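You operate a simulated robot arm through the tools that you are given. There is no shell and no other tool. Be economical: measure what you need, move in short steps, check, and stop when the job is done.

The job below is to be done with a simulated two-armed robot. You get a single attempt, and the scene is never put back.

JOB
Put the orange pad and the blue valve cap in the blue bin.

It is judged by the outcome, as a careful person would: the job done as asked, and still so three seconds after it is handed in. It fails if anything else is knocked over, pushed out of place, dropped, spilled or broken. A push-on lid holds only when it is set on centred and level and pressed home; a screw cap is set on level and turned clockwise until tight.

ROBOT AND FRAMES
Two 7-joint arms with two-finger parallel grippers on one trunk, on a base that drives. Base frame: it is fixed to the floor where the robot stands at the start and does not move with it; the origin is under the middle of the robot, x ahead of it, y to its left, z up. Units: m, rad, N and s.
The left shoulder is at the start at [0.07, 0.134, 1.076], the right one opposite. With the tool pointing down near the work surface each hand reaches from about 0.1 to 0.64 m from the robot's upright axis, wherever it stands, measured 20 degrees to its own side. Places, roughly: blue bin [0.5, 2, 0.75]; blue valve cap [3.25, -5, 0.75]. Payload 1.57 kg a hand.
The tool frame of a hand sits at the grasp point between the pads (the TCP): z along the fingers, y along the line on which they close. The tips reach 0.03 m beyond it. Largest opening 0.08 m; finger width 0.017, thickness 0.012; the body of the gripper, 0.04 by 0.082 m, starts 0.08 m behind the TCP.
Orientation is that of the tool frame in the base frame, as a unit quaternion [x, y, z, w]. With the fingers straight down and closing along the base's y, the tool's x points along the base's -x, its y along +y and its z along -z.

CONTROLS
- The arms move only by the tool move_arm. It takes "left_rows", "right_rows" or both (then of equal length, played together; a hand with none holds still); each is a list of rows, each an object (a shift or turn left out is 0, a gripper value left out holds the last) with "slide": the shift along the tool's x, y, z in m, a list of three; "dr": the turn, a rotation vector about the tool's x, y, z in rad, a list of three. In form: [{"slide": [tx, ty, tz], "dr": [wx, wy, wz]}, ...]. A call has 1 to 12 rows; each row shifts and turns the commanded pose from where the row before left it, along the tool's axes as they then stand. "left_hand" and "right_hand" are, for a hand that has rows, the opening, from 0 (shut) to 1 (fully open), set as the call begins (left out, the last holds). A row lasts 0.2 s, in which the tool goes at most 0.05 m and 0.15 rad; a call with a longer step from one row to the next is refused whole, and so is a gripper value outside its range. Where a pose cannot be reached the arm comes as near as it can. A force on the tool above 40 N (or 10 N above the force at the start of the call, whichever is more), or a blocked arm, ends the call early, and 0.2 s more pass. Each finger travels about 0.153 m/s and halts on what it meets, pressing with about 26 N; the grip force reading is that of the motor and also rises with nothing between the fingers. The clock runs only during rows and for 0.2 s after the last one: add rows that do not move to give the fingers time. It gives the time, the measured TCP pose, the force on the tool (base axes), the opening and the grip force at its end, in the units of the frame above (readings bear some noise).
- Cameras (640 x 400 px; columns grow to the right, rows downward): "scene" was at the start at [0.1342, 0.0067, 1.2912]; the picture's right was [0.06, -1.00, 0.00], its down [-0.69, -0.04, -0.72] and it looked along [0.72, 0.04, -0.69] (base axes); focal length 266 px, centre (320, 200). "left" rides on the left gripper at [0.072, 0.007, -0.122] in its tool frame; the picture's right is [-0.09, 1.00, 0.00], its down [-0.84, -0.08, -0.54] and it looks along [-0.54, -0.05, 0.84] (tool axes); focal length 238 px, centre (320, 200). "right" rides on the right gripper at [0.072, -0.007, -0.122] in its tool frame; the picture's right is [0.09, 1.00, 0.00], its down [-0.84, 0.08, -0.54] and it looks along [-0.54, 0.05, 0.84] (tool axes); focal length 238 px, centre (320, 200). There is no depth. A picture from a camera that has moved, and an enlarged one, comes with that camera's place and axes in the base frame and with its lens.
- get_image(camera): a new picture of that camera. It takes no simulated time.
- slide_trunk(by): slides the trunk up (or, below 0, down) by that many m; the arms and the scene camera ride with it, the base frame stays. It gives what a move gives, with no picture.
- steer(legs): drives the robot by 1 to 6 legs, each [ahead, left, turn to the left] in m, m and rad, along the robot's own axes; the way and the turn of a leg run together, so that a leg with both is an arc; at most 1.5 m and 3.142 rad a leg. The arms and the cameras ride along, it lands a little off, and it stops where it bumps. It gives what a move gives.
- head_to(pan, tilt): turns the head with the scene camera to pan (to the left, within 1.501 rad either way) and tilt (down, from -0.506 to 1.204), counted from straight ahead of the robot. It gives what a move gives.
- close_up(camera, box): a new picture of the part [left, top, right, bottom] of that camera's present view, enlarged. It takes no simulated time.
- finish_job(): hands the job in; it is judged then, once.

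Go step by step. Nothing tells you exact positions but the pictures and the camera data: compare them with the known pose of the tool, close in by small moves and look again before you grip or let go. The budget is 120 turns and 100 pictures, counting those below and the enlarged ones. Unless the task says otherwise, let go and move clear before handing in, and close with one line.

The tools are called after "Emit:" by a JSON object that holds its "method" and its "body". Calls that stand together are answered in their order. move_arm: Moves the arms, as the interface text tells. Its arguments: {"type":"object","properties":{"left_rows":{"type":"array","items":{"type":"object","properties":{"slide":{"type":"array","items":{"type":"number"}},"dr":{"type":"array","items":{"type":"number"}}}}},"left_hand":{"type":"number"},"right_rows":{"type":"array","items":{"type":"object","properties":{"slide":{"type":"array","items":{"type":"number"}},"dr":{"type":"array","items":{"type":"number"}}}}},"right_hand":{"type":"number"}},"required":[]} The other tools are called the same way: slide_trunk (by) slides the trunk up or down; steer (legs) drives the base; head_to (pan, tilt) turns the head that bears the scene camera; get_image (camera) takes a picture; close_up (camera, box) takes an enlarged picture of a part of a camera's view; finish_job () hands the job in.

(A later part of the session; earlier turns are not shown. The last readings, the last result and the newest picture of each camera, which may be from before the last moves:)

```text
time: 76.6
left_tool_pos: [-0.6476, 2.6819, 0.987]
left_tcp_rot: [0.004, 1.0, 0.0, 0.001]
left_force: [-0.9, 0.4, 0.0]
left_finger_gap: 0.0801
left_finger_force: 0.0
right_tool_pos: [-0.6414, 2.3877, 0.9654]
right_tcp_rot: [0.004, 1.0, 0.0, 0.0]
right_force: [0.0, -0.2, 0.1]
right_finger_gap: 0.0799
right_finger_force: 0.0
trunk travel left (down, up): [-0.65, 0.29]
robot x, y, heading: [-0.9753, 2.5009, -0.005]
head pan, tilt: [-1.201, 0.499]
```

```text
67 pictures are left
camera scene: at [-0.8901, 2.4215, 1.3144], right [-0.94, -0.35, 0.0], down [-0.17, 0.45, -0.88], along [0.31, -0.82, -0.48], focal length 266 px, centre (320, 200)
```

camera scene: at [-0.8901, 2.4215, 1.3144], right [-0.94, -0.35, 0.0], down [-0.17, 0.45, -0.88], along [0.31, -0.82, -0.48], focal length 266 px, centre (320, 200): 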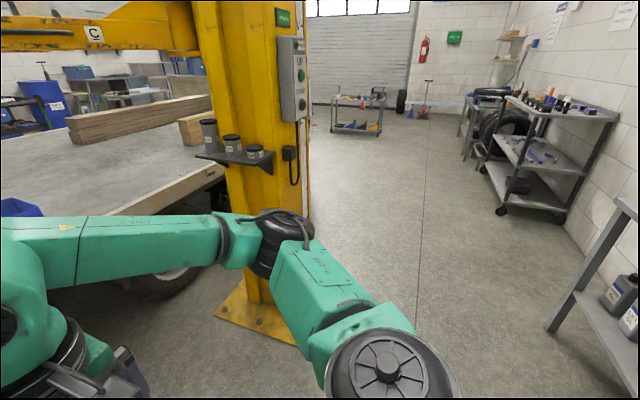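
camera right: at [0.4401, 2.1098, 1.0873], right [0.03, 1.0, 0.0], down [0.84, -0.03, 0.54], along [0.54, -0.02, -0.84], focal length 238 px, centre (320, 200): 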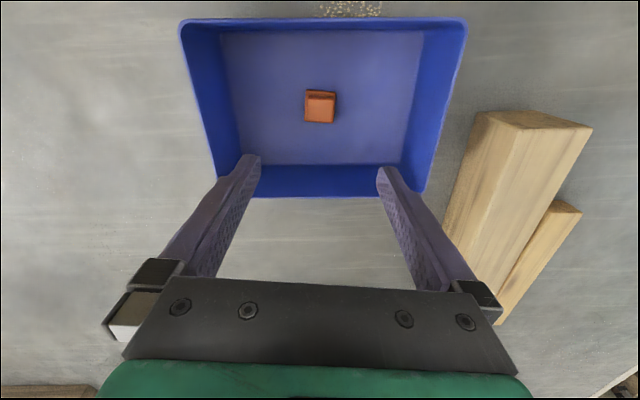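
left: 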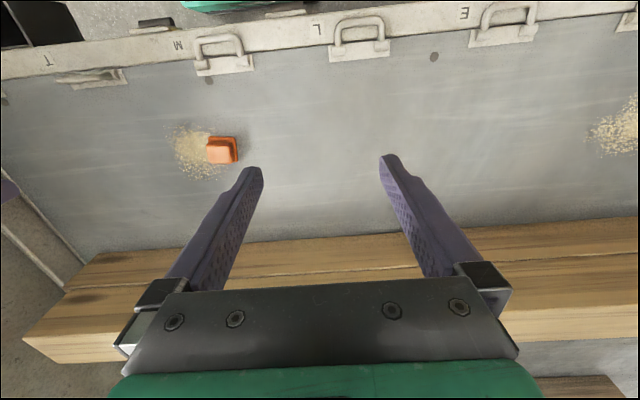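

The corridor is clear. Strafe right 3.9 m to about y = -1.4.

Emit:
{"method": "steer", "body": {"legs": [[0, -1.3, 0], [0, -1.3, 0], [0, -1.3, 0]]}}

Emit:
{"method": "head_to", "body": {"pan": -0.6, "tilt": 0.35}}

Emit:
{"method": "get_image", "body": {"camera": "scene"}}

```text
time: 95.3
left_tool_pos: [-0.7173, -1.2015, 0.9867]
left_tcp_rot: [0.009, 1.0, 0.0, 0.0]
left_force: [-0.8, 0.8, -0.7]
left_finger_gap: 0.0799
left_finger_force: 0.0
right_tool_pos: [-0.7143, -1.496, 0.9653]
right_tcp_rot: [0.011, 1.0, 0.0, 0.0]
right_force: [0.2, -0.1, 0.6]
right_finger_gap: 0.0799
right_finger_force: 0.2
trunk travel left (down, up): [-0.65, 0.29]
robot x, y, heading: [-1.0503, -1.3784, -0.022]
head pan, tilt: [-1.201, 0.499]
```

```text
time: 96.3
left_tool_pos: [-0.7181, -1.2033, 0.9868]
left_tcp_rot: [0.009, 1.0, -0.001, -0.001]
left_force: [0.0, 0.3, 0.1]
left_finger_gap: 0.0799
left_finger_force: 0.1
right_tool_pos: [-0.7133, -1.4957, 0.9649]
right_tcp_rot: [0.01, 1.0, 0.0, 0.001]
right_force: [0.1, 0.1, 0.6]
right_finger_gap: 0.0799
right_finger_force: 0.0
trunk travel left (down, up): [-0.65, 0.29]
robot x, y, heading: [-1.0454, -1.3732, -0.022]
head pan, tilt: [-0.6, 0.351]
```

```text
66 pictures are left
camera scene: at [-0.9182, -1.4285, 1.328], right [-0.58, -0.81, 0.0], down [-0.28, 0.2, -0.94], along [0.76, -0.55, -0.34], focal length 266 px, centre (320, 200)
```

scene: 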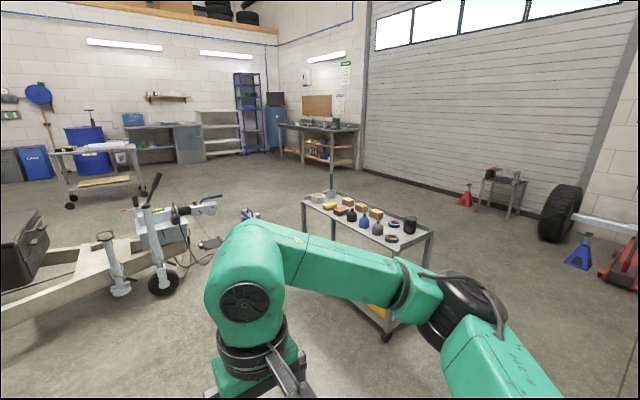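

Cart with small parts at x −0.35…0.45, y −2.25…−2.6; stands south at y≈−4.4. I'll go to (−1.0, −3.5) first, then look along +x.

Emit:
{"method": "steer", "body": {"legs": [[0, 0, 0.022], [0.02, -1.05, 0], [0.02, -1.05, 0]]}}

Emit:
{"method": "head_to", "body": {"pan": -0.1, "tilt": 0.4}}

Emit:
{"method": "get_image", "body": {"camera": "scene"}}

```text
time: 107.0
left_tool_pos: [-0.6769, -3.2937, 0.9867]
left_tcp_rot: [-0.001, 1.0, -0.001, 0.0]
left_force: [-0.7, 0.2, 0.5]
left_finger_gap: 0.08
left_finger_force: 0.1
right_tool_pos: [-0.6664, -3.5869, 0.9654]
right_tcp_rot: [0.001, 1.0, -0.001, 0.0]
right_force: [-0.8, -0.4, -0.5]
right_finger_gap: 0.0804
right_finger_force: 0.1
trunk travel left (down, up): [-0.65, 0.29]
robot x, y, heading: [-1.002, -3.4705, -0.001]
head pan, tilt: [-0.6, 0.351]
```

```text
time: 108.0
left_tool_pos: [-0.6763, -3.2927, 0.9885]
left_tcp_rot: [-0.001, 1.0, -0.001, -0.001]
left_force: [0.0, -0.6, 0.1]
left_finger_gap: 0.0802
left_finger_force: 0.0
right_tool_pos: [-0.6652, -3.586, 0.9653]
right_tcp_rot: [0.0, 1.0, 0.0, 0.0]
right_force: [-0.1, -0.2, -0.5]
right_finger_gap: 0.0799
right_finger_force: 0.1
trunk travel left (down, up): [-0.65, 0.29]
robot x, y, heading: [-1.001, -3.4744, 0.004]
head pan, tilt: [-0.099, 0.4]
```

```text
65 pictures are left
camera scene: at [-0.8573, -3.4801, 1.3235], right [-0.1, -0.99, 0.0], down [-0.39, 0.04, -0.92], along [0.92, -0.09, -0.39], focal length 266 px, centre (320, 200)
```

scene: 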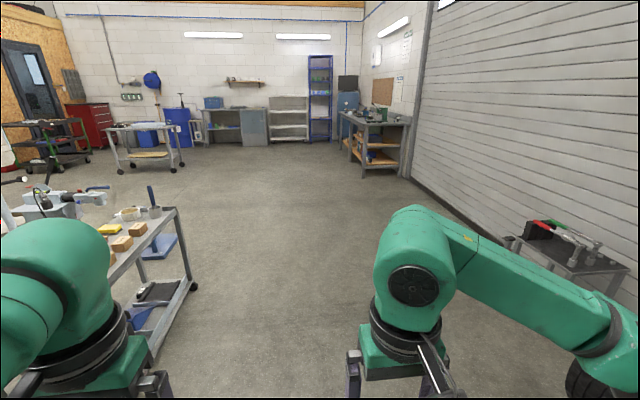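

The floor ahead is clear; the bench's west end is at about x = 3.1, y −4.5…−5.2, against the door wall. Drive toward (2.2, −4.1) and look at the bench top.

Emit:
{"method": "steer", "body": {"legs": [[1.2, 0, 0], [1.2, 0, 0], [0.8, -0.6, 0]]}}

Emit:
{"method": "head_to", "body": {"pan": -0.6, "tilt": 0.4}}

Emit:
{"method": "get_image", "body": {"camera": "scene"}}

```text
time: 124.6
left_tool_pos: [2.5243, -3.9341, 0.9872]
left_tcp_rot: [0.006, 1.0, -0.001, 0.0]
left_force: [-0.2, -0.6, 0.2]
left_finger_gap: 0.0802
left_finger_force: 0.1
right_tool_pos: [2.5301, -4.2286, 0.9649]
right_tcp_rot: [0.007, 1.0, -0.001, 0.0]
right_force: [-0.1, 0.4, -1.0]
right_finger_gap: 0.0802
right_finger_force: 0.1
trunk travel left (down, up): [-0.65, 0.29]
robot x, y, heading: [2.2008, -4.1105, -0.014]
head pan, tilt: [-0.099, 0.4]
```

```text
time: 125.5
left_tool_pos: [2.5251, -3.9338, 0.9872]
left_tcp_rot: [0.005, 1.0, -0.001, 0.0]
left_force: [0.5, 0.1, 0.8]
left_finger_gap: 0.0802
left_finger_force: 0.1
right_tool_pos: [2.5309, -4.2292, 0.9658]
right_tcp_rot: [0.006, 1.0, 0.0, -0.001]
right_force: [-0.1, -0.7, -0.6]
right_finger_gap: 0.08
right_finger_force: 0.1
trunk travel left (down, up): [-0.65, 0.29]
robot x, y, heading: [2.1975, -4.1082, -0.013]
head pan, tilt: [-0.6, 0.4]
```

```text
64 pictures are left
camera scene: at [2.3253, -4.1616, 1.3235], right [-0.58, -0.82, 0.0], down [-0.32, 0.22, -0.92], along [0.75, -0.53, -0.39], focal length 266 px, centre (320, 200)
```

scene: 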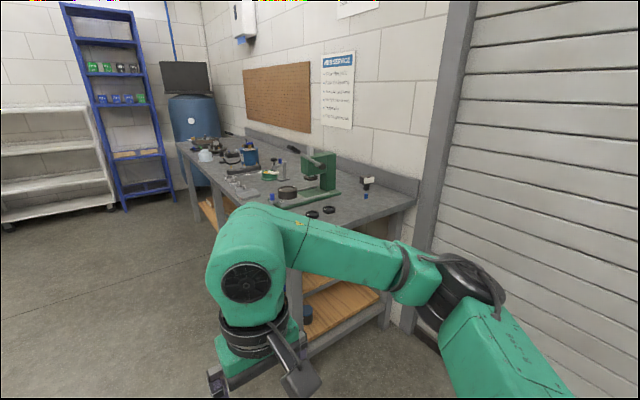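

Emit:
{"method": "close_up", "body": {"camera": "scene", "box": [170, 120, 430, 282]}}

Emit:
{"method": "close_up", "body": {"camera": "scene", "box": [210, 140, 330, 215]}}

```text
2.46 times, centred on (300, 201) of scene
camera zoom: at [2.3253, -4.1616, 1.3235], right [-0.58, -0.82, 0.0], down [-0.32, 0.22, -0.92], along [0.75, -0.53, -0.39], focal length 656 px, centre (369, 198)
```

zoom: 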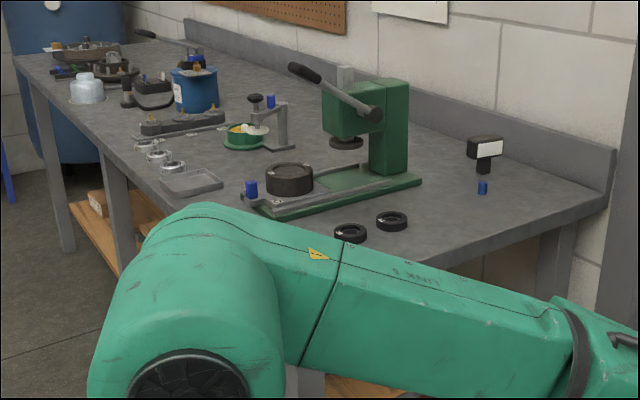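

```text
5.33 times, centred on (270, 178) of scene
camera zoom: at [2.3253, -4.1616, 1.3235], right [-0.58, -0.82, 0.0], down [-0.32, 0.22, -0.92], along [0.75, -0.53, -0.39], focal length 1421 px, centre (587, 320)
```

zoom: 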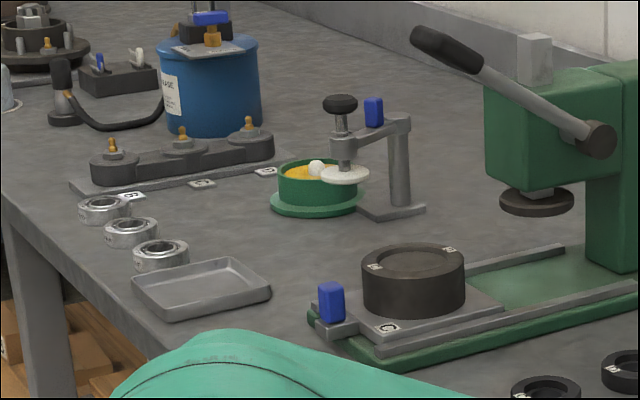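

The candidate cap is a small blue piece near the bench's west end beside a black gauge. Zooming in.

Emit:
{"method": "close_up", "body": {"camera": "scene", "box": [340, 165, 420, 215]}}

```text
8.00 times, centred on (380, 190) of scene
camera zoom: at [2.3253, -4.1616, 1.3235], right [-0.58, -0.82, 0.0], down [-0.32, 0.22, -0.92], along [0.75, -0.53, -0.39], focal length 2132 px, centre (-160, 280)
```

zoom: 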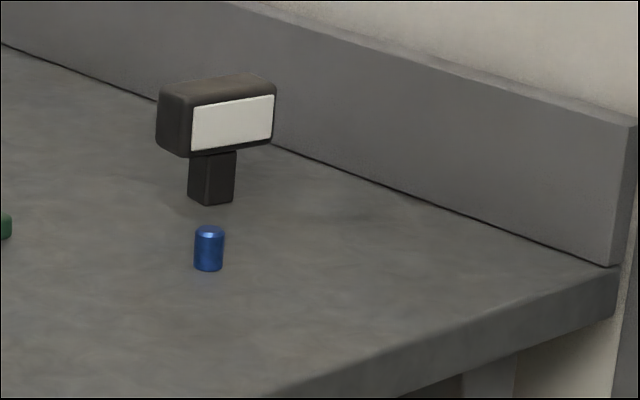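

The cap is a small blue cylinder (~2 cm wide, 3 cm tall). I need to know where wall and bench edge are before approaching; looking further right.

Emit:
{"method": "head_to", "body": {"pan": -1.1, "tilt": 0.6}}

Emit:
{"method": "get_image", "body": {"camera": "scene"}}

Emit:
{"method": "get_image", "body": {"camera": "right"}}

```text
time: 126.5
left_tool_pos: [2.5249, -3.9342, 0.9869]
left_tcp_rot: [0.006, 1.0, -0.001, 0.0]
left_force: [1.3, -0.3, 0.5]
left_finger_gap: 0.0798
left_finger_force: 0.1
right_tool_pos: [2.5302, -4.2287, 0.9653]
right_tcp_rot: [0.007, 1.0, 0.001, 0.001]
right_force: [-0.9, 0.5, -0.1]
right_finger_gap: 0.0799
right_finger_force: 0.1
trunk travel left (down, up): [-0.65, 0.29]
robot x, y, heading: [2.1977, -4.1108, -0.018]
head pan, tilt: [-1.1, 0.6]
```

```text
60 pictures are left
camera scene: at [2.2887, -4.1875, 1.3053], right [-0.9, -0.44, 0.0], down [-0.25, 0.51, -0.83], along [0.36, -0.74, -0.56], focal length 266 px, centre (320, 200)
```

scene: 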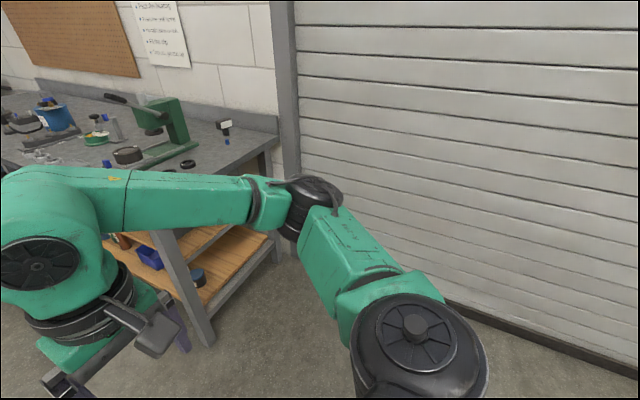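

```text
59 pictures are left
camera right: at [2.4583, -4.2352, 1.0866], right [-0.08, 1.0, 0.0], down [0.84, 0.07, 0.54], along [0.54, 0.04, -0.84], focal length 238 px, centre (320, 200)
```

right: 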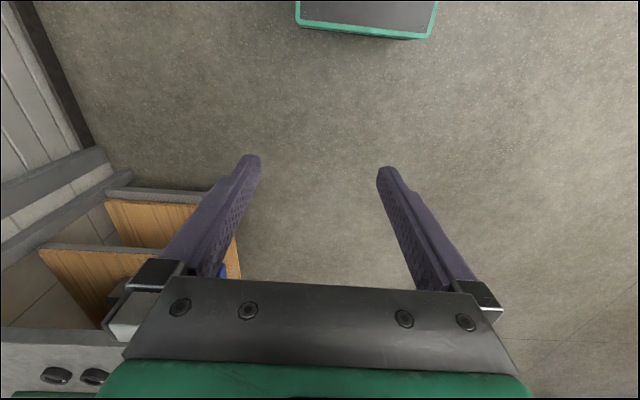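

Bench top is at z≈0.81, its west edge x≈3.03; the wall is y≈−5.3; cap ≈ [3.2, −5.06]. Raise the trunk 0.12, then approach to (2.76, −4.65).

Emit:
{"method": "slide_trunk", "body": {"by": 0.12}}

Emit:
{"method": "steer", "body": {"legs": [[0, -0.5, 0], [0.4, 0, 0]]}}

Emit:
{"method": "head_to", "body": {"pan": -0.9, "tilt": 0.7}}

Emit:
{"method": "get_image", "body": {"camera": "scene"}}

```text
time: 128.0
left_tool_pos: [2.5246, -3.9358, 1.107]
left_tcp_rot: [0.006, 1.0, 0.0, 0.0]
left_force: [-0.3, 0.0, -0.5]
left_finger_gap: 0.0802
left_finger_force: 0.0
right_tool_pos: [2.5303, -4.2292, 1.084]
right_tcp_rot: [0.006, 1.0, 0.0, 0.0]
right_force: [-0.9, -0.1, -0.5]
right_finger_gap: 0.0803
right_finger_force: 0.1
trunk travel left (down, up): [-0.77, 0.17]
robot x, y, heading: [2.1969, -4.1107, -0.017]
head pan, tilt: [-1.1, 0.6]
```

```text
time: 133.0
left_tool_pos: [2.917, -4.4443, 1.1067]
left_tcp_rot: [0.009, 1.0, -0.001, 0.0]
left_force: [0.0, 1.5, 0.3]
left_finger_gap: 0.0801
left_finger_force: 0.1
right_tool_pos: [2.9231, -4.7373, 1.0853]
right_tcp_rot: [0.009, 1.0, 0.0, 0.001]
right_force: [1.0, 0.5, -0.3]
right_finger_gap: 0.0799
right_finger_force: 0.1
trunk travel left (down, up): [-0.77, 0.17]
robot x, y, heading: [2.5909, -4.6166, -0.017]
head pan, tilt: [-1.1, 0.6]
```

```text
time: 133.7
left_tool_pos: [2.9176, -4.4436, 1.1069]
left_tcp_rot: [0.009, 1.0, -0.001, 0.0]
left_force: [-0.8, 0.0, -0.5]
left_finger_gap: 0.0801
left_finger_force: 0.0
right_tool_pos: [2.9239, -4.7375, 1.0849]
right_tcp_rot: [0.009, 1.0, 0.0, 0.0]
right_force: [-0.7, 0.1, -1.6]
right_finger_gap: 0.08
right_finger_force: 0.1
trunk travel left (down, up): [-0.77, 0.17]
robot x, y, heading: [2.5872, -4.6155, -0.022]
head pan, tilt: [-0.901, 0.7]
```

```text
58 pictures are left
camera scene: at [2.6947, -4.6834, 1.4167], right [-0.8, -0.61, 0.0], down [-0.39, 0.51, -0.76], along [0.46, -0.61, -0.64], focal length 266 px, centre (320, 200)
```

scene: 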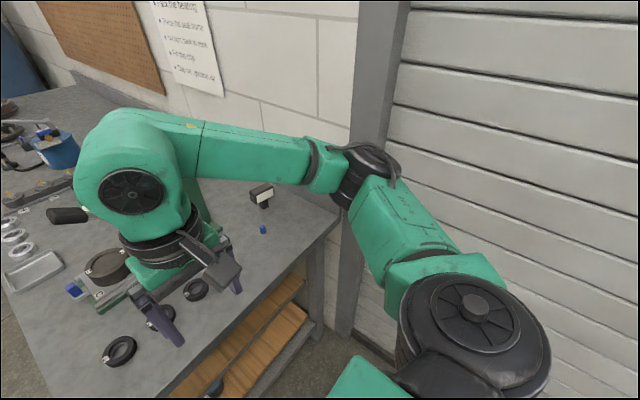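

Refined by triangulation: cap ≈ [3.145, −5.005], bench top ≈ 0.83. Close in by 0.1 m, then bring the right hand above it.

Emit:
{"method": "steer", "body": {"legs": [[0.1, -0.03, 0]]}}

Emit:
{"method": "get_image", "body": {"camera": "right"}}

Emit:
{"method": "get_image", "body": {"camera": "scene"}}

```text
time: 134.9
left_tool_pos: [3.017, -4.4758, 1.1069]
left_tcp_rot: [0.008, 1.0, -0.001, 0.001]
left_force: [-0.6, 0.7, -0.2]
left_finger_gap: 0.08
left_finger_force: 0.0
right_tool_pos: [3.0212, -4.7685, 1.0858]
right_tcp_rot: [0.009, 1.0, 0.0, 0.001]
right_force: [-1.0, -0.1, -0.4]
right_finger_gap: 0.0802
right_finger_force: 0.0
trunk travel left (down, up): [-0.77, 0.17]
robot x, y, heading: [2.688, -4.6474, -0.017]
head pan, tilt: [-0.901, 0.7]
```

```text
57 pictures are left
camera right: at [2.9493, -4.775, 1.2071], right [-0.07, 1.0, 0.0], down [0.84, 0.06, 0.54], along [0.54, 0.04, -0.84], focal length 238 px, centre (320, 200)
```

right: 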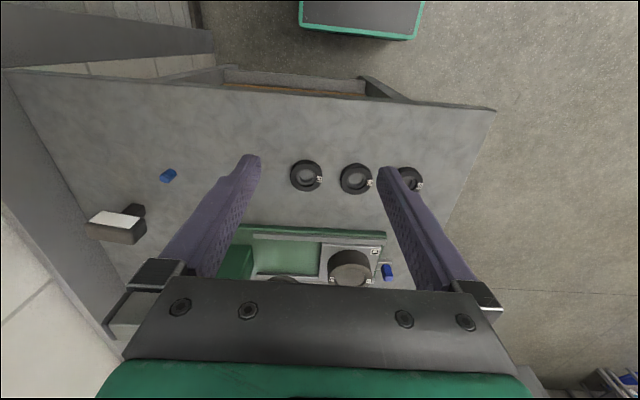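

```text
56 pictures are left
camera scene: at [2.7924, -4.7147, 1.4169], right [-0.79, -0.61, 0.0], down [-0.39, 0.51, -0.77], along [0.46, -0.61, -0.64], focal length 266 px, centre (320, 200)
```

scene: 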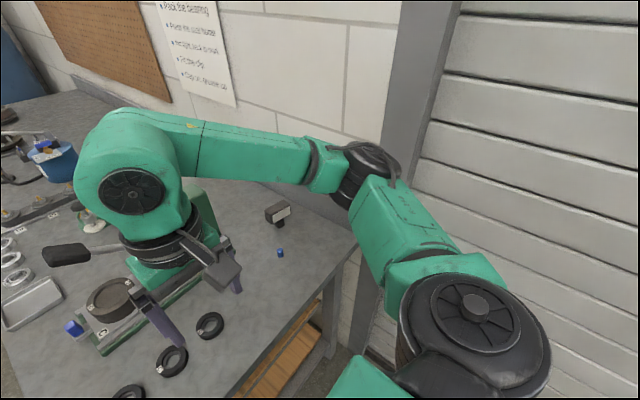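

Moving the right hand over the cap at height, staying clear of the press.

Emit:
{"method": "move_arm", "body": {"right_rows": [{"slide": [-0.019, -0.0341, 0]}, {"slide": [-0.019, -0.0341, 0]}, {"slide": [-0.019, -0.0341, 0]}, {"slide": [-0.019, -0.0341, 0]}, {"slide": [-0.019, -0.0341, 0]}, {"slide": [-0.019, -0.0341, 0]}, {"slide": [-0.019, -0.0344, 0]}, {}], "right_hand": 1}}

Emit:
{"method": "get_image", "body": {"camera": "right"}}

Emit:
{"method": "get_image", "body": {"camera": "scene"}}

```text
time: 136.7
left_tool_pos: [3.0185, -4.4746, 1.1071]
left_tcp_rot: [0.009, 1.0, -0.001, 0.0]
left_force: [-0.1, 0.0, -0.2]
left_finger_gap: 0.0801
left_finger_force: 0.1
right_tool_pos: [3.1474, -5.0011, 1.0854]
right_tcp_rot: [0.008, 1.0, 0.0, 0.0]
right_force: [-1.0, -0.8, -0.2]
right_finger_gap: 0.08
right_finger_force: 0.2
right hand out of reach, approached as far as the arm can: row 7
trunk travel left (down, up): [-0.77, 0.17]
robot x, y, heading: [2.6902, -4.6499, -0.014]
head pan, tilt: [-0.901, 0.7]
```

```text
55 pictures are left
camera right: at [3.0751, -5.0083, 1.2072], right [-0.07, 1.0, 0.0], down [0.84, 0.06, 0.54], along [0.54, 0.04, -0.84], focal length 238 px, centre (320, 200)
```

right: 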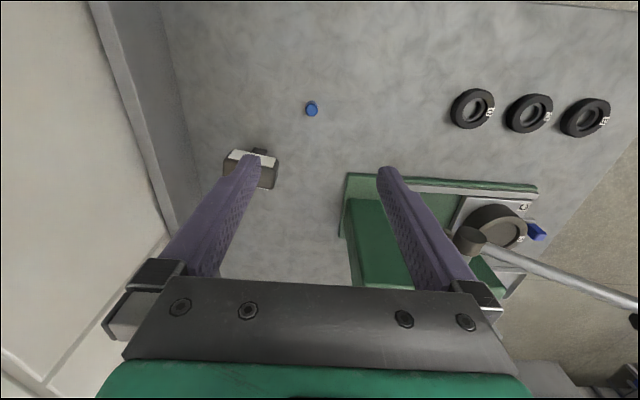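

```text
54 pictures are left
camera scene: at [2.7939, -4.7148, 1.4167], right [-0.79, -0.61, 0.0], down [-0.39, 0.51, -0.77], along [0.46, -0.61, -0.64], focal length 266 px, centre (320, 200)
```

scene: 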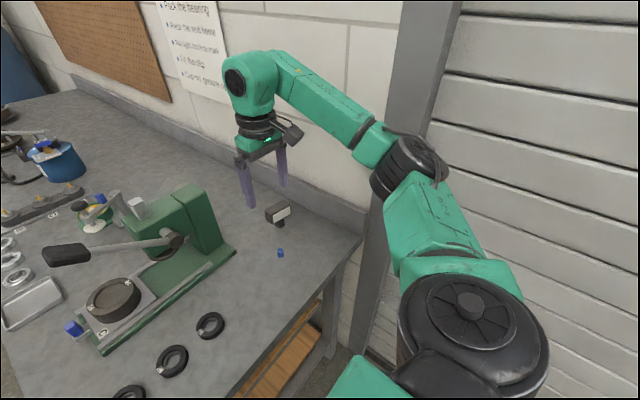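

The cap is at about [3.156, −5.016], reach is at its limit; drive slightly closer, then realign with narrower opening.

Emit:
{"method": "steer", "body": {"legs": [[0.04, -0.03, 0]]}}

Emit:
{"method": "move_arm", "body": {"right_rows": [{"slide": [0.015, 0.007, 0.02]}, {"slide": [0.015, 0.007, 0.03]}, {"slide": [0, 0, 0.03]}, {"slide": [0, 0, 0.03]}, {}], "right_hand": 0.65}}

Emit:
{"method": "get_image", "body": {"camera": "right"}}

Emit:
{"method": "get_image", "body": {"camera": "scene"}}

```text
time: 137.6
left_tool_pos: [3.0536, -4.5016, 1.1076]
left_tcp_rot: [0.008, 1.0, -0.002, 0.002]
left_force: [-1.1, 0.3, 0.6]
left_finger_gap: 0.0802
left_finger_force: 0.0
right_tool_pos: [3.1831, -5.0281, 1.0898]
right_tcp_rot: [0.008, 1.0, -0.001, 0.003]
right_force: [-0.8, -0.7, 0.5]
right_finger_gap: 0.08
right_finger_force: 0.0
trunk travel left (down, up): [-0.77, 0.17]
robot x, y, heading: [2.7295, -4.6787, -0.016]
head pan, tilt: [-0.901, 0.7]
```

```text
time: 138.8
left_tool_pos: [3.0568, -4.5055, 1.107]
left_tcp_rot: [0.008, 1.0, -0.001, 0.0]
left_force: [-0.4, 0.3, -0.4]
left_finger_gap: 0.0799
left_finger_force: 0.1
right_tool_pos: [3.1573, -5.017, 0.9743]
right_tcp_rot: [0.009, 1.0, 0.0, 0.001]
right_force: [0.1, 0.3, 0.3]
right_finger_gap: 0.052
right_finger_force: 0.0
trunk travel left (down, up): [-0.77, 0.17]
robot x, y, heading: [2.7322, -4.6813, -0.019]
head pan, tilt: [-0.901, 0.7]
```

```text
53 pictures are left
camera right: at [3.0845, -5.023, 1.0967], right [-0.07, 1.0, 0.0], down [0.84, 0.06, 0.54], along [0.54, 0.04, -0.84], focal length 238 px, centre (320, 200)
```

right: 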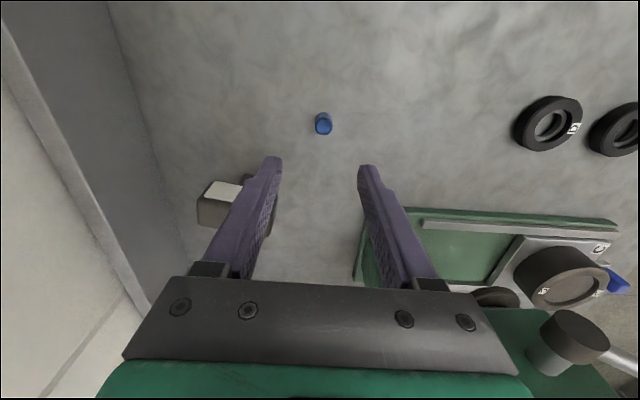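

```text
52 pictures are left
camera scene: at [2.8327, -4.7452, 1.4168], right [-0.79, -0.61, 0.0], down [-0.39, 0.51, -0.77], along [0.46, -0.61, -0.64], focal length 266 px, centre (320, 200)
```

scene: 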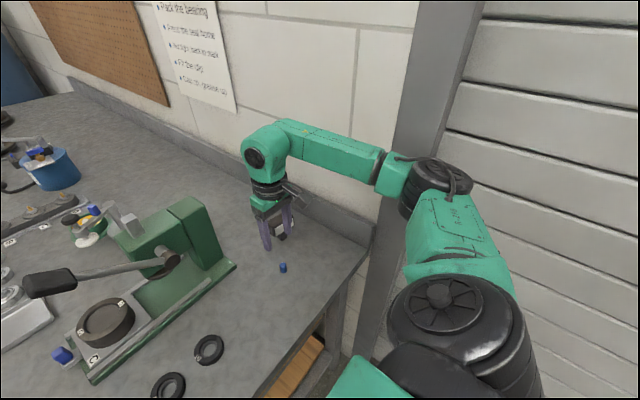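

Nearly aligned. Descend to tips ~2 cm above the cap and look again.

Emit:
{"method": "move_arm", "body": {"right_rows": [{"slide": [0.004, 0.003, 0.03]}, {"slide": [0, 0, 0.03]}, {"slide": [0, 0, 0.01]}, {}]}}

Emit:
{"method": "get_image", "body": {"camera": "right"}}

Emit:
{"method": "close_up", "body": {"camera": "scene", "box": [220, 190, 340, 290]}}

```text
time: 139.8
left_tool_pos: [3.0578, -4.5051, 1.1063]
left_tcp_rot: [0.008, 1.0, -0.001, 0.0]
left_force: [-0.1, -0.1, -0.2]
left_finger_gap: 0.0799
left_finger_force: 0.0
right_tool_pos: [3.153, -5.0141, 0.9055]
right_tcp_rot: [0.009, 1.0, 0.0, 0.0]
right_force: [0.2, -0.8, -0.6]
right_finger_gap: 0.0519
right_finger_force: 0.1
trunk travel left (down, up): [-0.77, 0.17]
robot x, y, heading: [2.7295, -4.6763, -0.014]
head pan, tilt: [-0.901, 0.7]
```

```text
51 pictures are left
camera right: at [3.0803, -5.0206, 1.0268], right [-0.07, 1.0, 0.0], down [0.84, 0.06, 0.54], along [0.54, 0.04, -0.84], focal length 238 px, centre (320, 200)
```

right: 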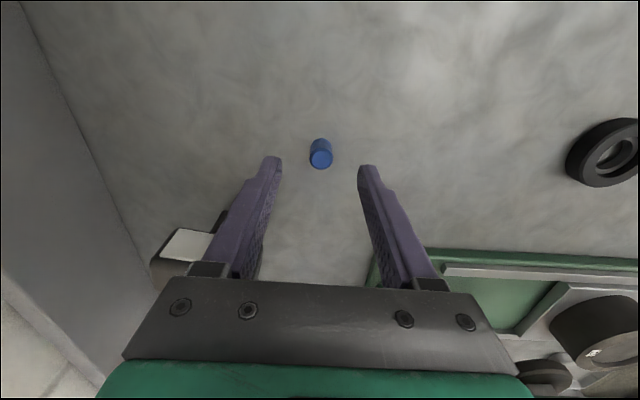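

```text
4.00 times, centred on (280, 240) of scene
camera zoom: at [2.8332, -4.7456, 1.4167], right [-0.79, -0.61, 0.0], down [-0.39, 0.51, -0.76], along [0.46, -0.61, -0.64], focal length 1066 px, centre (480, 40)
```

zoom: 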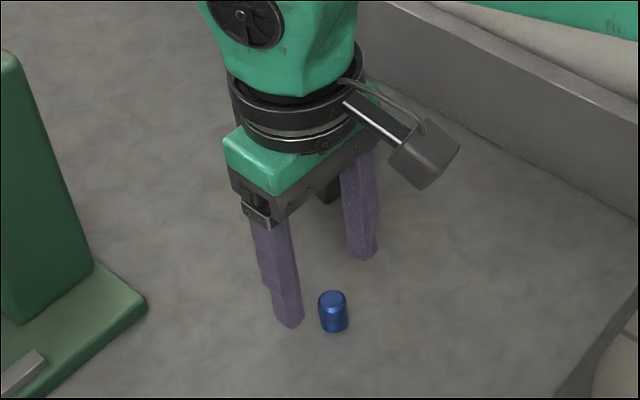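

Well aligned. Descend further in careful steps.

Emit:
{"method": "move_arm", "body": {"right_rows": [{"slide": [-0.001, 0, 0.025]}, {"slide": [0, 0, 0.018]}, {"slide": [0, 0, 0.007]}, {}]}}

Emit:
{"method": "get_image", "body": {"camera": "right"}}

Emit:
{"method": "close_up", "body": {"camera": "scene", "box": [230, 210, 330, 285]}}

```text
time: 140.5
left_tool_pos: [3.0552, -4.5053, 1.1072]
left_tcp_rot: [0.008, 1.0, -0.001, 0.001]
left_force: [-0.1, -0.2, 0.6]
left_finger_gap: 0.0798
left_finger_force: 0.1
right_tool_pos: [3.153, -5.0143, 0.8703]
right_tcp_rot: [0.011, 1.0, 0.001, 0.003]
right_force: [-12.3, 1.0, 18.0]
right_finger_gap: 0.0515
right_finger_force: 0.1
trunk travel left (down, up): [-0.77, 0.17]
robot x, y, heading: [2.7306, -4.679, -0.02]
head pan, tilt: [-0.901, 0.7]
stopped in row 3 (right hand): the force on the tool passed its limit (the readings are from after the stop); the commanded pose is now the measured one
```

```text
49 pictures are left
camera right: at [3.0799, -5.0209, 0.9914], right [-0.07, 1.0, 0.0], down [0.84, 0.06, 0.55], along [0.55, 0.04, -0.84], focal length 238 px, centre (320, 200)
```

right: 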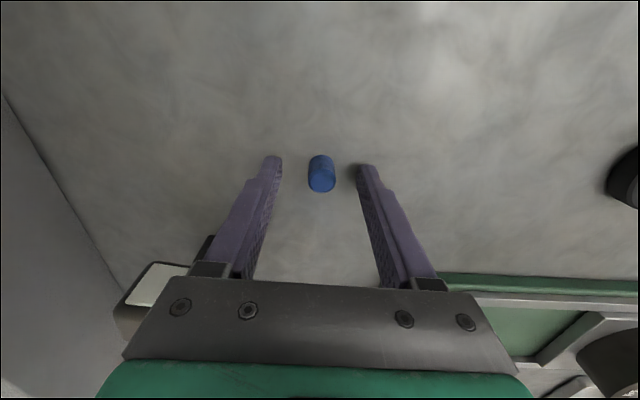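

```text
5.33 times, centred on (280, 248) of scene
camera zoom: at [2.8301, -4.7443, 1.417], right [-0.8, -0.61, 0.0], down [-0.39, 0.51, -0.77], along [0.47, -0.61, -0.64], focal length 1421 px, centre (533, -53)
```

zoom: 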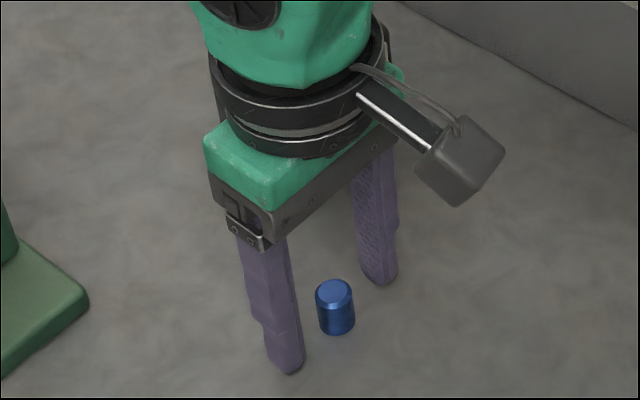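

Tips touched the bench (top ≈ 0.84). Raise 3 mm and close on the cap.

Emit:
{"method": "move_arm", "body": {"right_rows": [{"slide": [0, 0, -0.003]}, {"slide": [0.003, -0.001, 0]}, {}]}}

Emit:
{"method": "move_arm", "body": {"right_rows": [{}, {}, {}], "right_hand": 0}}

Emit:
{"method": "get_image", "body": {"camera": "right"}}

```text
time: 141.3
left_tool_pos: [3.0577, -4.5056, 1.1069]
left_tcp_rot: [0.009, 1.0, -0.001, 0.001]
left_force: [-0.4, 0.1, -0.4]
left_finger_gap: 0.0799
left_finger_force: 0.1
right_tool_pos: [3.1541, -5.0154, 0.8704]
right_tcp_rot: [0.01, 1.0, 0.0, 0.004]
right_force: [0.7, -0.2, -0.2]
right_finger_gap: 0.0517
right_finger_force: 0.0
trunk travel left (down, up): [-0.77, 0.17]
robot x, y, heading: [2.7328, -4.6768, -0.017]
head pan, tilt: [-0.901, 0.7]
```

```text
time: 142.1
left_tool_pos: [3.0582, -4.5065, 1.1067]
left_tcp_rot: [0.009, 1.0, -0.001, 0.0]
left_force: [-0.2, -0.6, -0.5]
left_finger_gap: 0.08
left_finger_force: 0.1
right_tool_pos: [3.1533, -5.0168, 0.8706]
right_tcp_rot: [0.01, 1.0, 0.001, 0.003]
right_force: [-0.5, 0.0, -0.9]
right_finger_gap: 0.0164
right_finger_force: 25.9
trunk travel left (down, up): [-0.77, 0.17]
robot x, y, heading: [2.7284, -4.6769, -0.018]
head pan, tilt: [-0.901, 0.7]
```

```text
47 pictures are left
camera right: at [3.0796, -5.0231, 0.9921], right [-0.07, 1.0, 0.0], down [0.83, 0.06, 0.55], along [0.55, 0.04, -0.84], focal length 238 px, centre (320, 200)
```

right: 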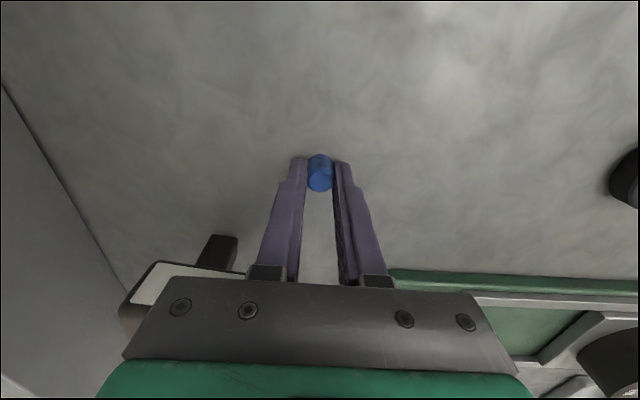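

Cap gripped (16 mm). Lift slowly and check.

Emit:
{"method": "move_arm", "body": {"right_rows": [{"slide": [0, 0, -0.005]}, {"slide": [0, 0, -0.012]}, {"slide": [0, 0, -0.02]}, {"slide": [0, 0, -0.025]}, {"slide": [0, 0, -0.025]}, {"slide": [0, 0, -0.02]}, {"slide": [0, 0, -0.01]}, {}]}}

Emit:
{"method": "get_image", "body": {"camera": "right"}}

```text
time: 143.9
left_tool_pos: [3.0577, -4.5061, 1.1063]
left_tcp_rot: [0.008, 1.0, -0.001, 0.001]
left_force: [-0.1, -0.3, -0.7]
left_finger_gap: 0.08
left_finger_force: 0.2
right_tool_pos: [3.1529, -5.017, 0.9873]
right_tcp_rot: [0.009, 1.0, 0.001, 0.003]
right_force: [-0.7, 0.5, -1.1]
right_finger_gap: 0.0163
right_finger_force: 26.5
trunk travel left (down, up): [-0.77, 0.17]
robot x, y, heading: [2.7287, -4.6814, -0.018]
head pan, tilt: [-0.901, 0.7]
```

```text
46 pictures are left
camera right: at [3.079, -5.0234, 1.1091], right [-0.07, 1.0, 0.0], down [0.83, 0.06, 0.55], along [0.55, 0.04, -0.84], focal length 238 px, centre (320, 200)
```

right: 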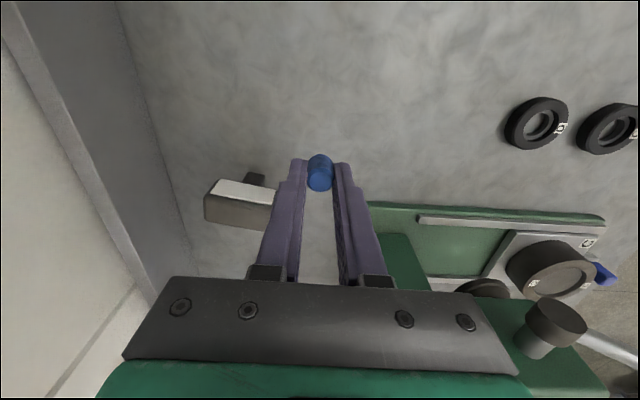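

Holding well. Raise, retract the arm, then back off along the known route.

Emit:
{"method": "move_arm", "body": {"right_rows": [{"slide": [0, 0, -0.03]}, {"slide": [0, 0, -0.035]}, {"slide": [0, 0, -0.025]}, {"slide": [0.013, 0.03, 0]}, {"slide": [0.016, 0.037, 0]}, {"slide": [0.016, 0.037, 0]}, {"slide": [0.016, 0.037, 0]}, {"slide": [0.016, 0.037, 0]}, {"slide": [0.013, 0.03, 0]}, {}]}}

Emit:
{"method": "steer", "body": {"legs": [[-0.5, 0.02, 0], [0, 0.5, 0.018], [-0.8, 0.65, 0], [-1.2, 0, 0], [-1.2, 0, 0]]}}

Emit:
{"method": "get_image", "body": {"camera": "right"}}

```text
time: 146.1
left_tool_pos: [3.0582, -4.5064, 1.1067]
left_tcp_rot: [0.009, 1.0, -0.001, 0.0]
left_force: [-0.1, -0.7, -0.5]
left_finger_gap: 0.08
left_finger_force: 0.1
right_tool_pos: [3.0656, -4.8071, 1.0767]
right_tcp_rot: [0.01, 1.0, 0.002, 0.004]
right_force: [0.1, 0.8, -0.2]
right_finger_gap: 0.0161
right_finger_force: 25.7
trunk travel left (down, up): [-0.77, 0.17]
robot x, y, heading: [2.7317, -4.6816, -0.024]
head pan, tilt: [-0.901, 0.7]
```

```text
time: 167.8
left_tool_pos: [-0.6328, -3.3113, 1.1074]
left_tcp_rot: [0.0, 1.0, 0.0, 0.001]
left_force: [-0.3, 0.6, 0.5]
left_finger_gap: 0.0799
left_finger_force: 0.1
right_tool_pos: [-0.6193, -3.6126, 1.0772]
right_tcp_rot: [0.001, 1.0, 0.0, 0.004]
right_force: [0.0, -0.1, -0.4]
right_finger_gap: 0.0161
right_finger_force: 26.0
trunk travel left (down, up): [-0.77, 0.17]
robot x, y, heading: [-0.9574, -3.4902, -0.005]
head pan, tilt: [-0.901, 0.7]
```

```text
45 pictures are left
camera right: at [-0.6934, -3.6197, 1.1982], right [-0.09, 1.0, 0.0], down [0.83, 0.07, 0.55], along [0.55, 0.05, -0.84], focal length 238 px, centre (320, 200)
```

right: 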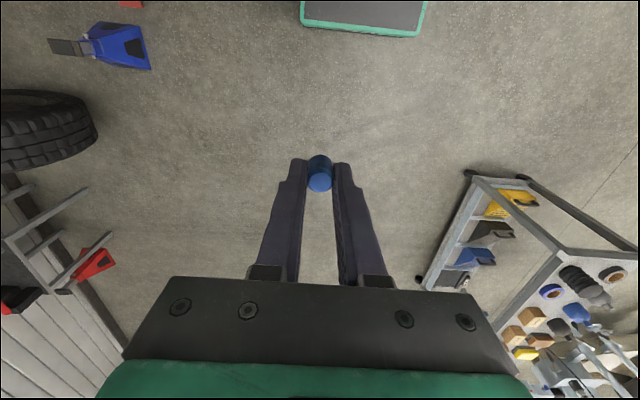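

Cap still held, cart clear. Strafe left to y≈−0.1.

Emit:
{"method": "steer", "body": {"legs": [[-0.05, 1.1, 0.0], [0, 1.1, 0], [0, 1.2, 0]]}}

Emit:
{"method": "head_to", "body": {"pan": 0.9, "tilt": 0.6}}

Emit:
{"method": "get_image", "body": {"camera": "scene"}}

```text
time: 184.4
left_tool_pos: [-0.6512, 0.0901, 1.1065]
left_tcp_rot: [0.007, 1.0, 0.0, 0.0]
left_force: [0.2, -0.8, 0.1]
left_finger_gap: 0.0804
left_finger_force: 0.1
right_tool_pos: [-0.6418, -0.2109, 1.0781]
right_tcp_rot: [0.008, 1.0, 0.001, 0.004]
right_force: [-0.8, -0.5, 0.8]
right_finger_gap: 0.0161
right_finger_force: 26.5
trunk travel left (down, up): [-0.77, 0.17]
robot x, y, heading: [-0.9796, -0.0816, -0.01]
head pan, tilt: [-0.901, 0.7]
```

```text
time: 186.2
left_tool_pos: [-0.6508, 0.0907, 1.1074]
left_tcp_rot: [0.006, 1.0, -0.001, -0.001]
left_force: [0.2, 0.6, -0.1]
left_finger_gap: 0.0799
left_finger_force: 0.0
right_tool_pos: [-0.6412, -0.2093, 1.0764]
right_tcp_rot: [0.008, 1.0, 0.001, 0.004]
right_force: [0.0, -0.7, 0.2]
right_finger_gap: 0.0159
right_finger_force: 26.2
trunk travel left (down, up): [-0.77, 0.17]
robot x, y, heading: [-0.9801, -0.0834, -0.015]
head pan, tilt: [0.901, 0.6]
```

```text
44 pictures are left
camera scene: at [-0.8702, -0.0146, 1.4253], right [0.77, -0.63, 0.0], down [-0.36, -0.44, -0.82], along [0.52, 0.64, -0.57], focal length 266 px, centre (320, 200)
```

scene: 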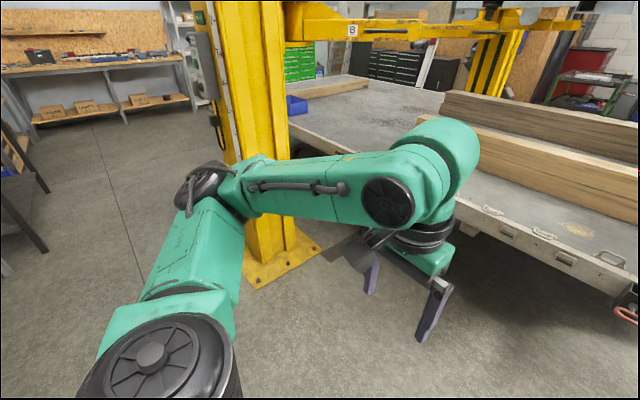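

Going back along the same corridor, slightly further from the column.

Emit:
{"method": "steer", "body": {"legs": [[-0.07, 0, 0.015], [0, 1.29, 0], [0, 1.29, 0]]}}

Emit:
{"method": "head_to", "body": {"pan": -0.2, "tilt": 0.5}}

Emit:
{"method": "get_image", "body": {"camera": "scene"}}

```text
time: 199.5
left_tool_pos: [-0.7307, 2.6864, 1.1073]
left_tcp_rot: [-0.003, 1.0, 0.0, -0.001]
left_force: [0.2, -0.3, -0.8]
left_finger_gap: 0.0802
left_finger_force: 0.0
right_tool_pos: [-0.7153, 2.3863, 1.0772]
right_tcp_rot: [-0.002, 1.0, 0.002, 0.003]
right_force: [-0.6, -0.1, 0.0]
right_finger_gap: 0.0159
right_finger_force: 26.6
trunk travel left (down, up): [-0.77, 0.17]
robot x, y, heading: [-1.0521, 2.5059, 0.004]
head pan, tilt: [0.901, 0.6]
```

```text
time: 200.8
left_tool_pos: [-0.7306, 2.6872, 1.1064]
left_tcp_rot: [-0.003, 1.0, -0.001, 0.0]
left_force: [0.1, -0.4, -0.2]
left_finger_gap: 0.08
left_finger_force: 0.0
right_tool_pos: [-0.7154, 2.387, 1.0759]
right_tcp_rot: [-0.001, 1.0, 0.001, 0.003]
right_force: [-0.4, -0.4, -1.1]
right_finger_gap: 0.0162
right_finger_force: 26.0
trunk travel left (down, up): [-0.77, 0.17]
robot x, y, heading: [-1.0542, 2.5026, 0.005]
head pan, tilt: [-0.201, 0.499]
```

```text
43 pictures are left
camera scene: at [-0.9135, 2.4908, 1.4344], right [-0.19, -0.98, 0.0], down [-0.47, 0.09, -0.88], along [0.86, -0.17, -0.48], focal length 266 px, centre (320, 200)
```

scene: 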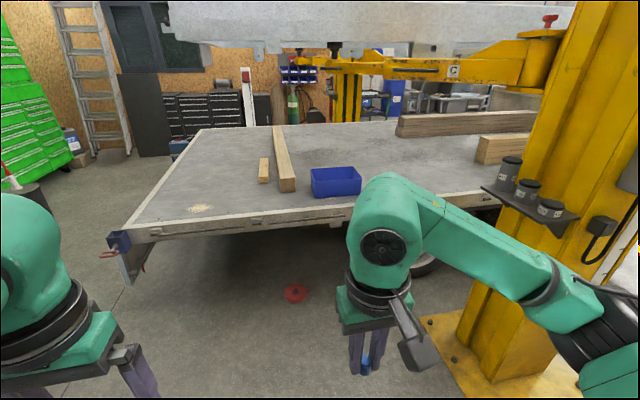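

Lower the trunk back, then drive in as before.

Emit:
{"method": "slide_trunk", "body": {"by": -0.12}}

Emit:
{"method": "steer", "body": {"legs": [[1.0, 0, -0.004], [0, -0.16, 0]]}}

Emit:
{"method": "head_to", "body": {"pan": -0.3, "tilt": 0.7}}

Emit:
{"method": "get_image", "body": {"camera": "right"}}

Emit:
{"method": "get_image", "body": {"camera": "scene"}}

```text
time: 202.3
left_tool_pos: [-0.7318, 2.687, 0.9875]
left_tcp_rot: [-0.003, 1.0, -0.001, 0.0]
left_force: [0.6, 0.3, -0.9]
left_finger_gap: 0.0802
left_finger_force: 0.0
right_tool_pos: [-0.7167, 2.3871, 0.9584]
right_tcp_rot: [-0.002, 1.0, 0.0, 0.003]
right_force: [-0.4, 0.0, -0.2]
right_finger_gap: 0.016
right_finger_force: 25.7
trunk travel left (down, up): [-0.65, 0.29]
robot x, y, heading: [-1.0543, 2.5081, 0.001]
head pan, tilt: [-0.201, 0.499]
```

```text
time: 208.5
left_tool_pos: [0.2746, 2.5315, 0.9862]
left_tcp_rot: [-0.001, 1.0, -0.001, 0.0]
left_force: [-0.2, -0.1, -0.1]
left_finger_gap: 0.0798
left_finger_force: 0.0
right_tool_pos: [0.29, 2.2301, 0.9573]
right_tcp_rot: [0.001, 1.0, 0.0, 0.004]
right_force: [0.1, 0.3, -0.3]
right_finger_gap: 0.0159
right_finger_force: 25.9
trunk travel left (down, up): [-0.65, 0.29]
robot x, y, heading: [-0.0471, 2.3465, -0.002]
head pan, tilt: [-0.201, 0.499]
```

```text
time: 209.2
left_tool_pos: [0.2735, 2.5281, 0.9873]
left_tcp_rot: [-0.001, 1.0, 0.0, 0.0]
left_force: [-0.8, -0.6, 0.0]
left_finger_gap: 0.0803
left_finger_force: 0.0
right_tool_pos: [0.2884, 2.2284, 0.9572]
right_tcp_rot: [0.0, 1.0, 0.002, 0.004]
right_force: [-0.7, 0.2, -0.6]
right_finger_gap: 0.0159
right_finger_force: 25.7
trunk travel left (down, up): [-0.65, 0.29]
robot x, y, heading: [-0.0523, 2.3506, -0.002]
head pan, tilt: [-0.3, 0.7]
```

```text
42 pictures are left
camera right: at [0.2155, 2.2201, 1.0783], right [-0.09, 1.0, 0.0], down [0.83, 0.08, 0.55], along [0.55, 0.05, -0.84], focal length 238 px, centre (320, 200)
```

right: 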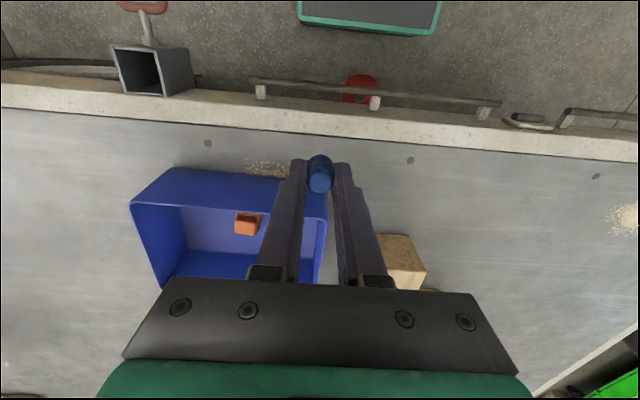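

```text
41 pictures are left
camera scene: at [0.0835, 2.3261, 1.2967], right [-0.3, -0.96, 0.0], down [-0.61, 0.19, -0.77], along [0.73, -0.23, -0.64], focal length 266 px, centre (320, 200)
```

scene: 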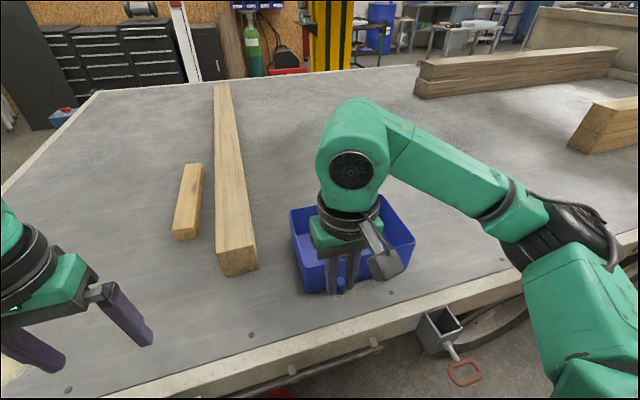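

Bin and pad are in place. Move the cap over the bin beside the pad, at about [0.51, 2.175].

Emit:
{"method": "move_arm", "body": {"right_rows": [{"slide": [-0.0216, -0.005, 0]}, {"slide": [-0.04, -0.0096, 0]}, {"slide": [-0.04, -0.0096, 0]}, {"slide": [-0.04, -0.0096, 0]}, {"slide": [-0.04, -0.0096, 0]}, {"slide": [-0.04, -0.0096, 0]}, {}]}}

Emit:
{"method": "get_image", "body": {"camera": "right"}}

```text
time: 210.8
left_tool_pos: [0.2743, 2.5303, 0.987]
left_tcp_rot: [-0.001, 1.0, 0.0, 0.0]
left_force: [-0.2, 0.3, 0.1]
left_finger_gap: 0.0798
left_finger_force: 0.0
right_tool_pos: [0.5111, 2.1751, 0.9588]
right_tcp_rot: [0.0, 1.0, 0.001, 0.004]
right_force: [0.2, 0.8, -0.4]
right_finger_gap: 0.0158
right_finger_force: 26.2
trunk travel left (down, up): [-0.65, 0.29]
robot x, y, heading: [-0.0532, 2.3496, 0.002]
head pan, tilt: [-0.3, 0.7]
```

```text
40 pictures are left
camera right: at [0.4364, 2.1675, 1.0803], right [-0.09, 1.0, 0.0], down [0.83, 0.08, 0.55], along [0.55, 0.05, -0.84], focal length 238 px, centre (320, 200)
```

right: 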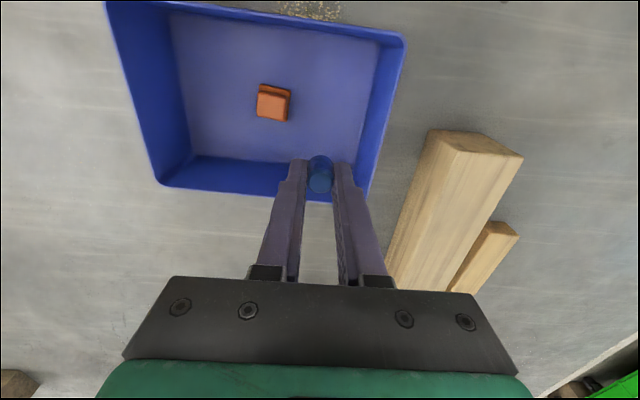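

Position is good. Lower into the bin.

Emit:
{"method": "move_arm", "body": {"right_rows": [{"slide": [0, -0.003, 0.025]}, {"slide": [0, 0, 0.04]}, {"slide": [0, 0, 0.04]}, {"slide": [0, 0, 0.04]}, {"slide": [0, 0, 0.03]}, {"slide": [0, 0, 0.02]}, {"slide": [0, 0, 0.012]}, {}]}}

Emit:
{"method": "get_image", "body": {"camera": "right"}}

```text
time: 212.7
left_tool_pos: [0.2752, 2.5297, 0.9872]
left_tcp_rot: [-0.002, 1.0, 0.0, 0.0]
left_force: [-0.4, -0.2, 0.1]
left_finger_gap: 0.0799
left_finger_force: 0.0
right_tool_pos: [0.5114, 2.1728, 0.7522]
right_tcp_rot: [0.0, 1.0, 0.001, 0.003]
right_force: [-0.2, 0.4, 0.7]
right_finger_gap: 0.0161
right_finger_force: 26.2
trunk travel left (down, up): [-0.65, 0.29]
robot x, y, heading: [-0.0504, 2.3491, -0.004]
head pan, tilt: [-0.3, 0.7]
```

```text
39 pictures are left
camera right: at [0.4386, 2.1648, 0.8729], right [-0.09, 1.0, 0.0], down [0.83, 0.08, 0.55], along [0.55, 0.05, -0.84], focal length 238 px, centre (320, 200)
```

right: 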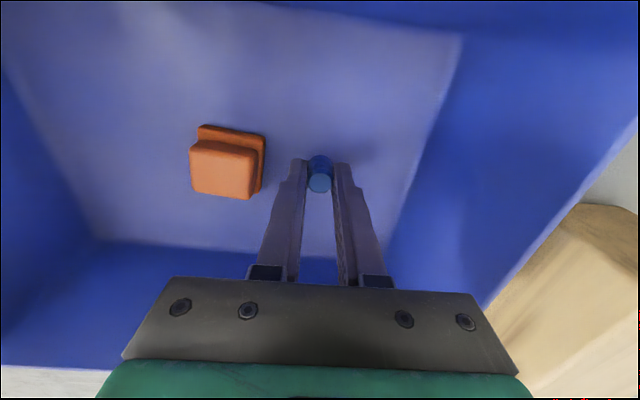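

Clear of pad and walls. Lower 1 cm more, open part-way, and withdraw.

Emit:
{"method": "move_arm", "body": {"right_rows": [{"slide": [0, 0, 0.008]}, {}]}}

Emit:
{"method": "move_arm", "body": {"right_rows": [{}, {}, {"slide": [0, 0, -0.015]}, {"slide": [0, 0, -0.035]}, {"slide": [0, 0, -0.045]}, {"slide": [0, 0, -0.045]}, {"slide": [0, 0, -0.045]}, {"slide": [0, 0, -0.03]}, {}], "right_hand": 0.5}}

Emit:
{"method": "get_image", "body": {"camera": "right"}}

```text
time: 213.2
left_tool_pos: [0.2744, 2.5301, 0.9862]
left_tcp_rot: [-0.001, 1.0, 0.0, 0.0]
left_force: [0.6, -0.2, 0.0]
left_finger_gap: 0.0799
left_finger_force: 0.1
right_tool_pos: [0.5111, 2.1725, 0.7438]
right_tcp_rot: [0.001, 1.0, 0.001, 0.004]
right_force: [1.1, 0.6, 0.4]
right_finger_gap: 0.0158
right_finger_force: 26.4
trunk travel left (down, up): [-0.65, 0.29]
robot x, y, heading: [-0.0505, 2.3522, 0.001]
head pan, tilt: [-0.3, 0.7]
```

```text
time: 215.2
left_tool_pos: [0.274, 2.5283, 0.9879]
left_tcp_rot: [-0.001, 1.0, -0.001, 0.0]
left_force: [-0.7, 0.4, -0.4]
left_finger_gap: 0.0799
left_finger_force: 0.1
right_tool_pos: [0.5095, 2.1721, 0.9585]
right_tcp_rot: [0.0, 1.0, 0.0, 0.003]
right_force: [0.1, -0.8, -0.5]
right_finger_gap: 0.04
right_finger_force: 0.1
trunk travel left (down, up): [-0.65, 0.29]
robot x, y, heading: [-0.0488, 2.3501, 0.002]
head pan, tilt: [-0.3, 0.7]
```

```text
38 pictures are left
camera right: at [0.4363, 2.1641, 1.0792], right [-0.09, 1.0, 0.0], down [0.83, 0.08, 0.55], along [0.55, 0.05, -0.84], focal length 238 px, centre (320, 200)
```

right: 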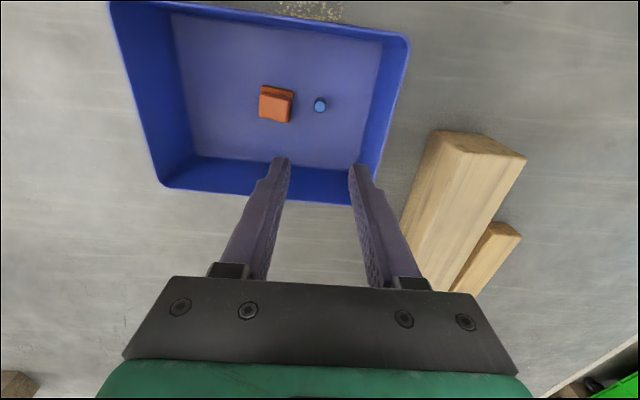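

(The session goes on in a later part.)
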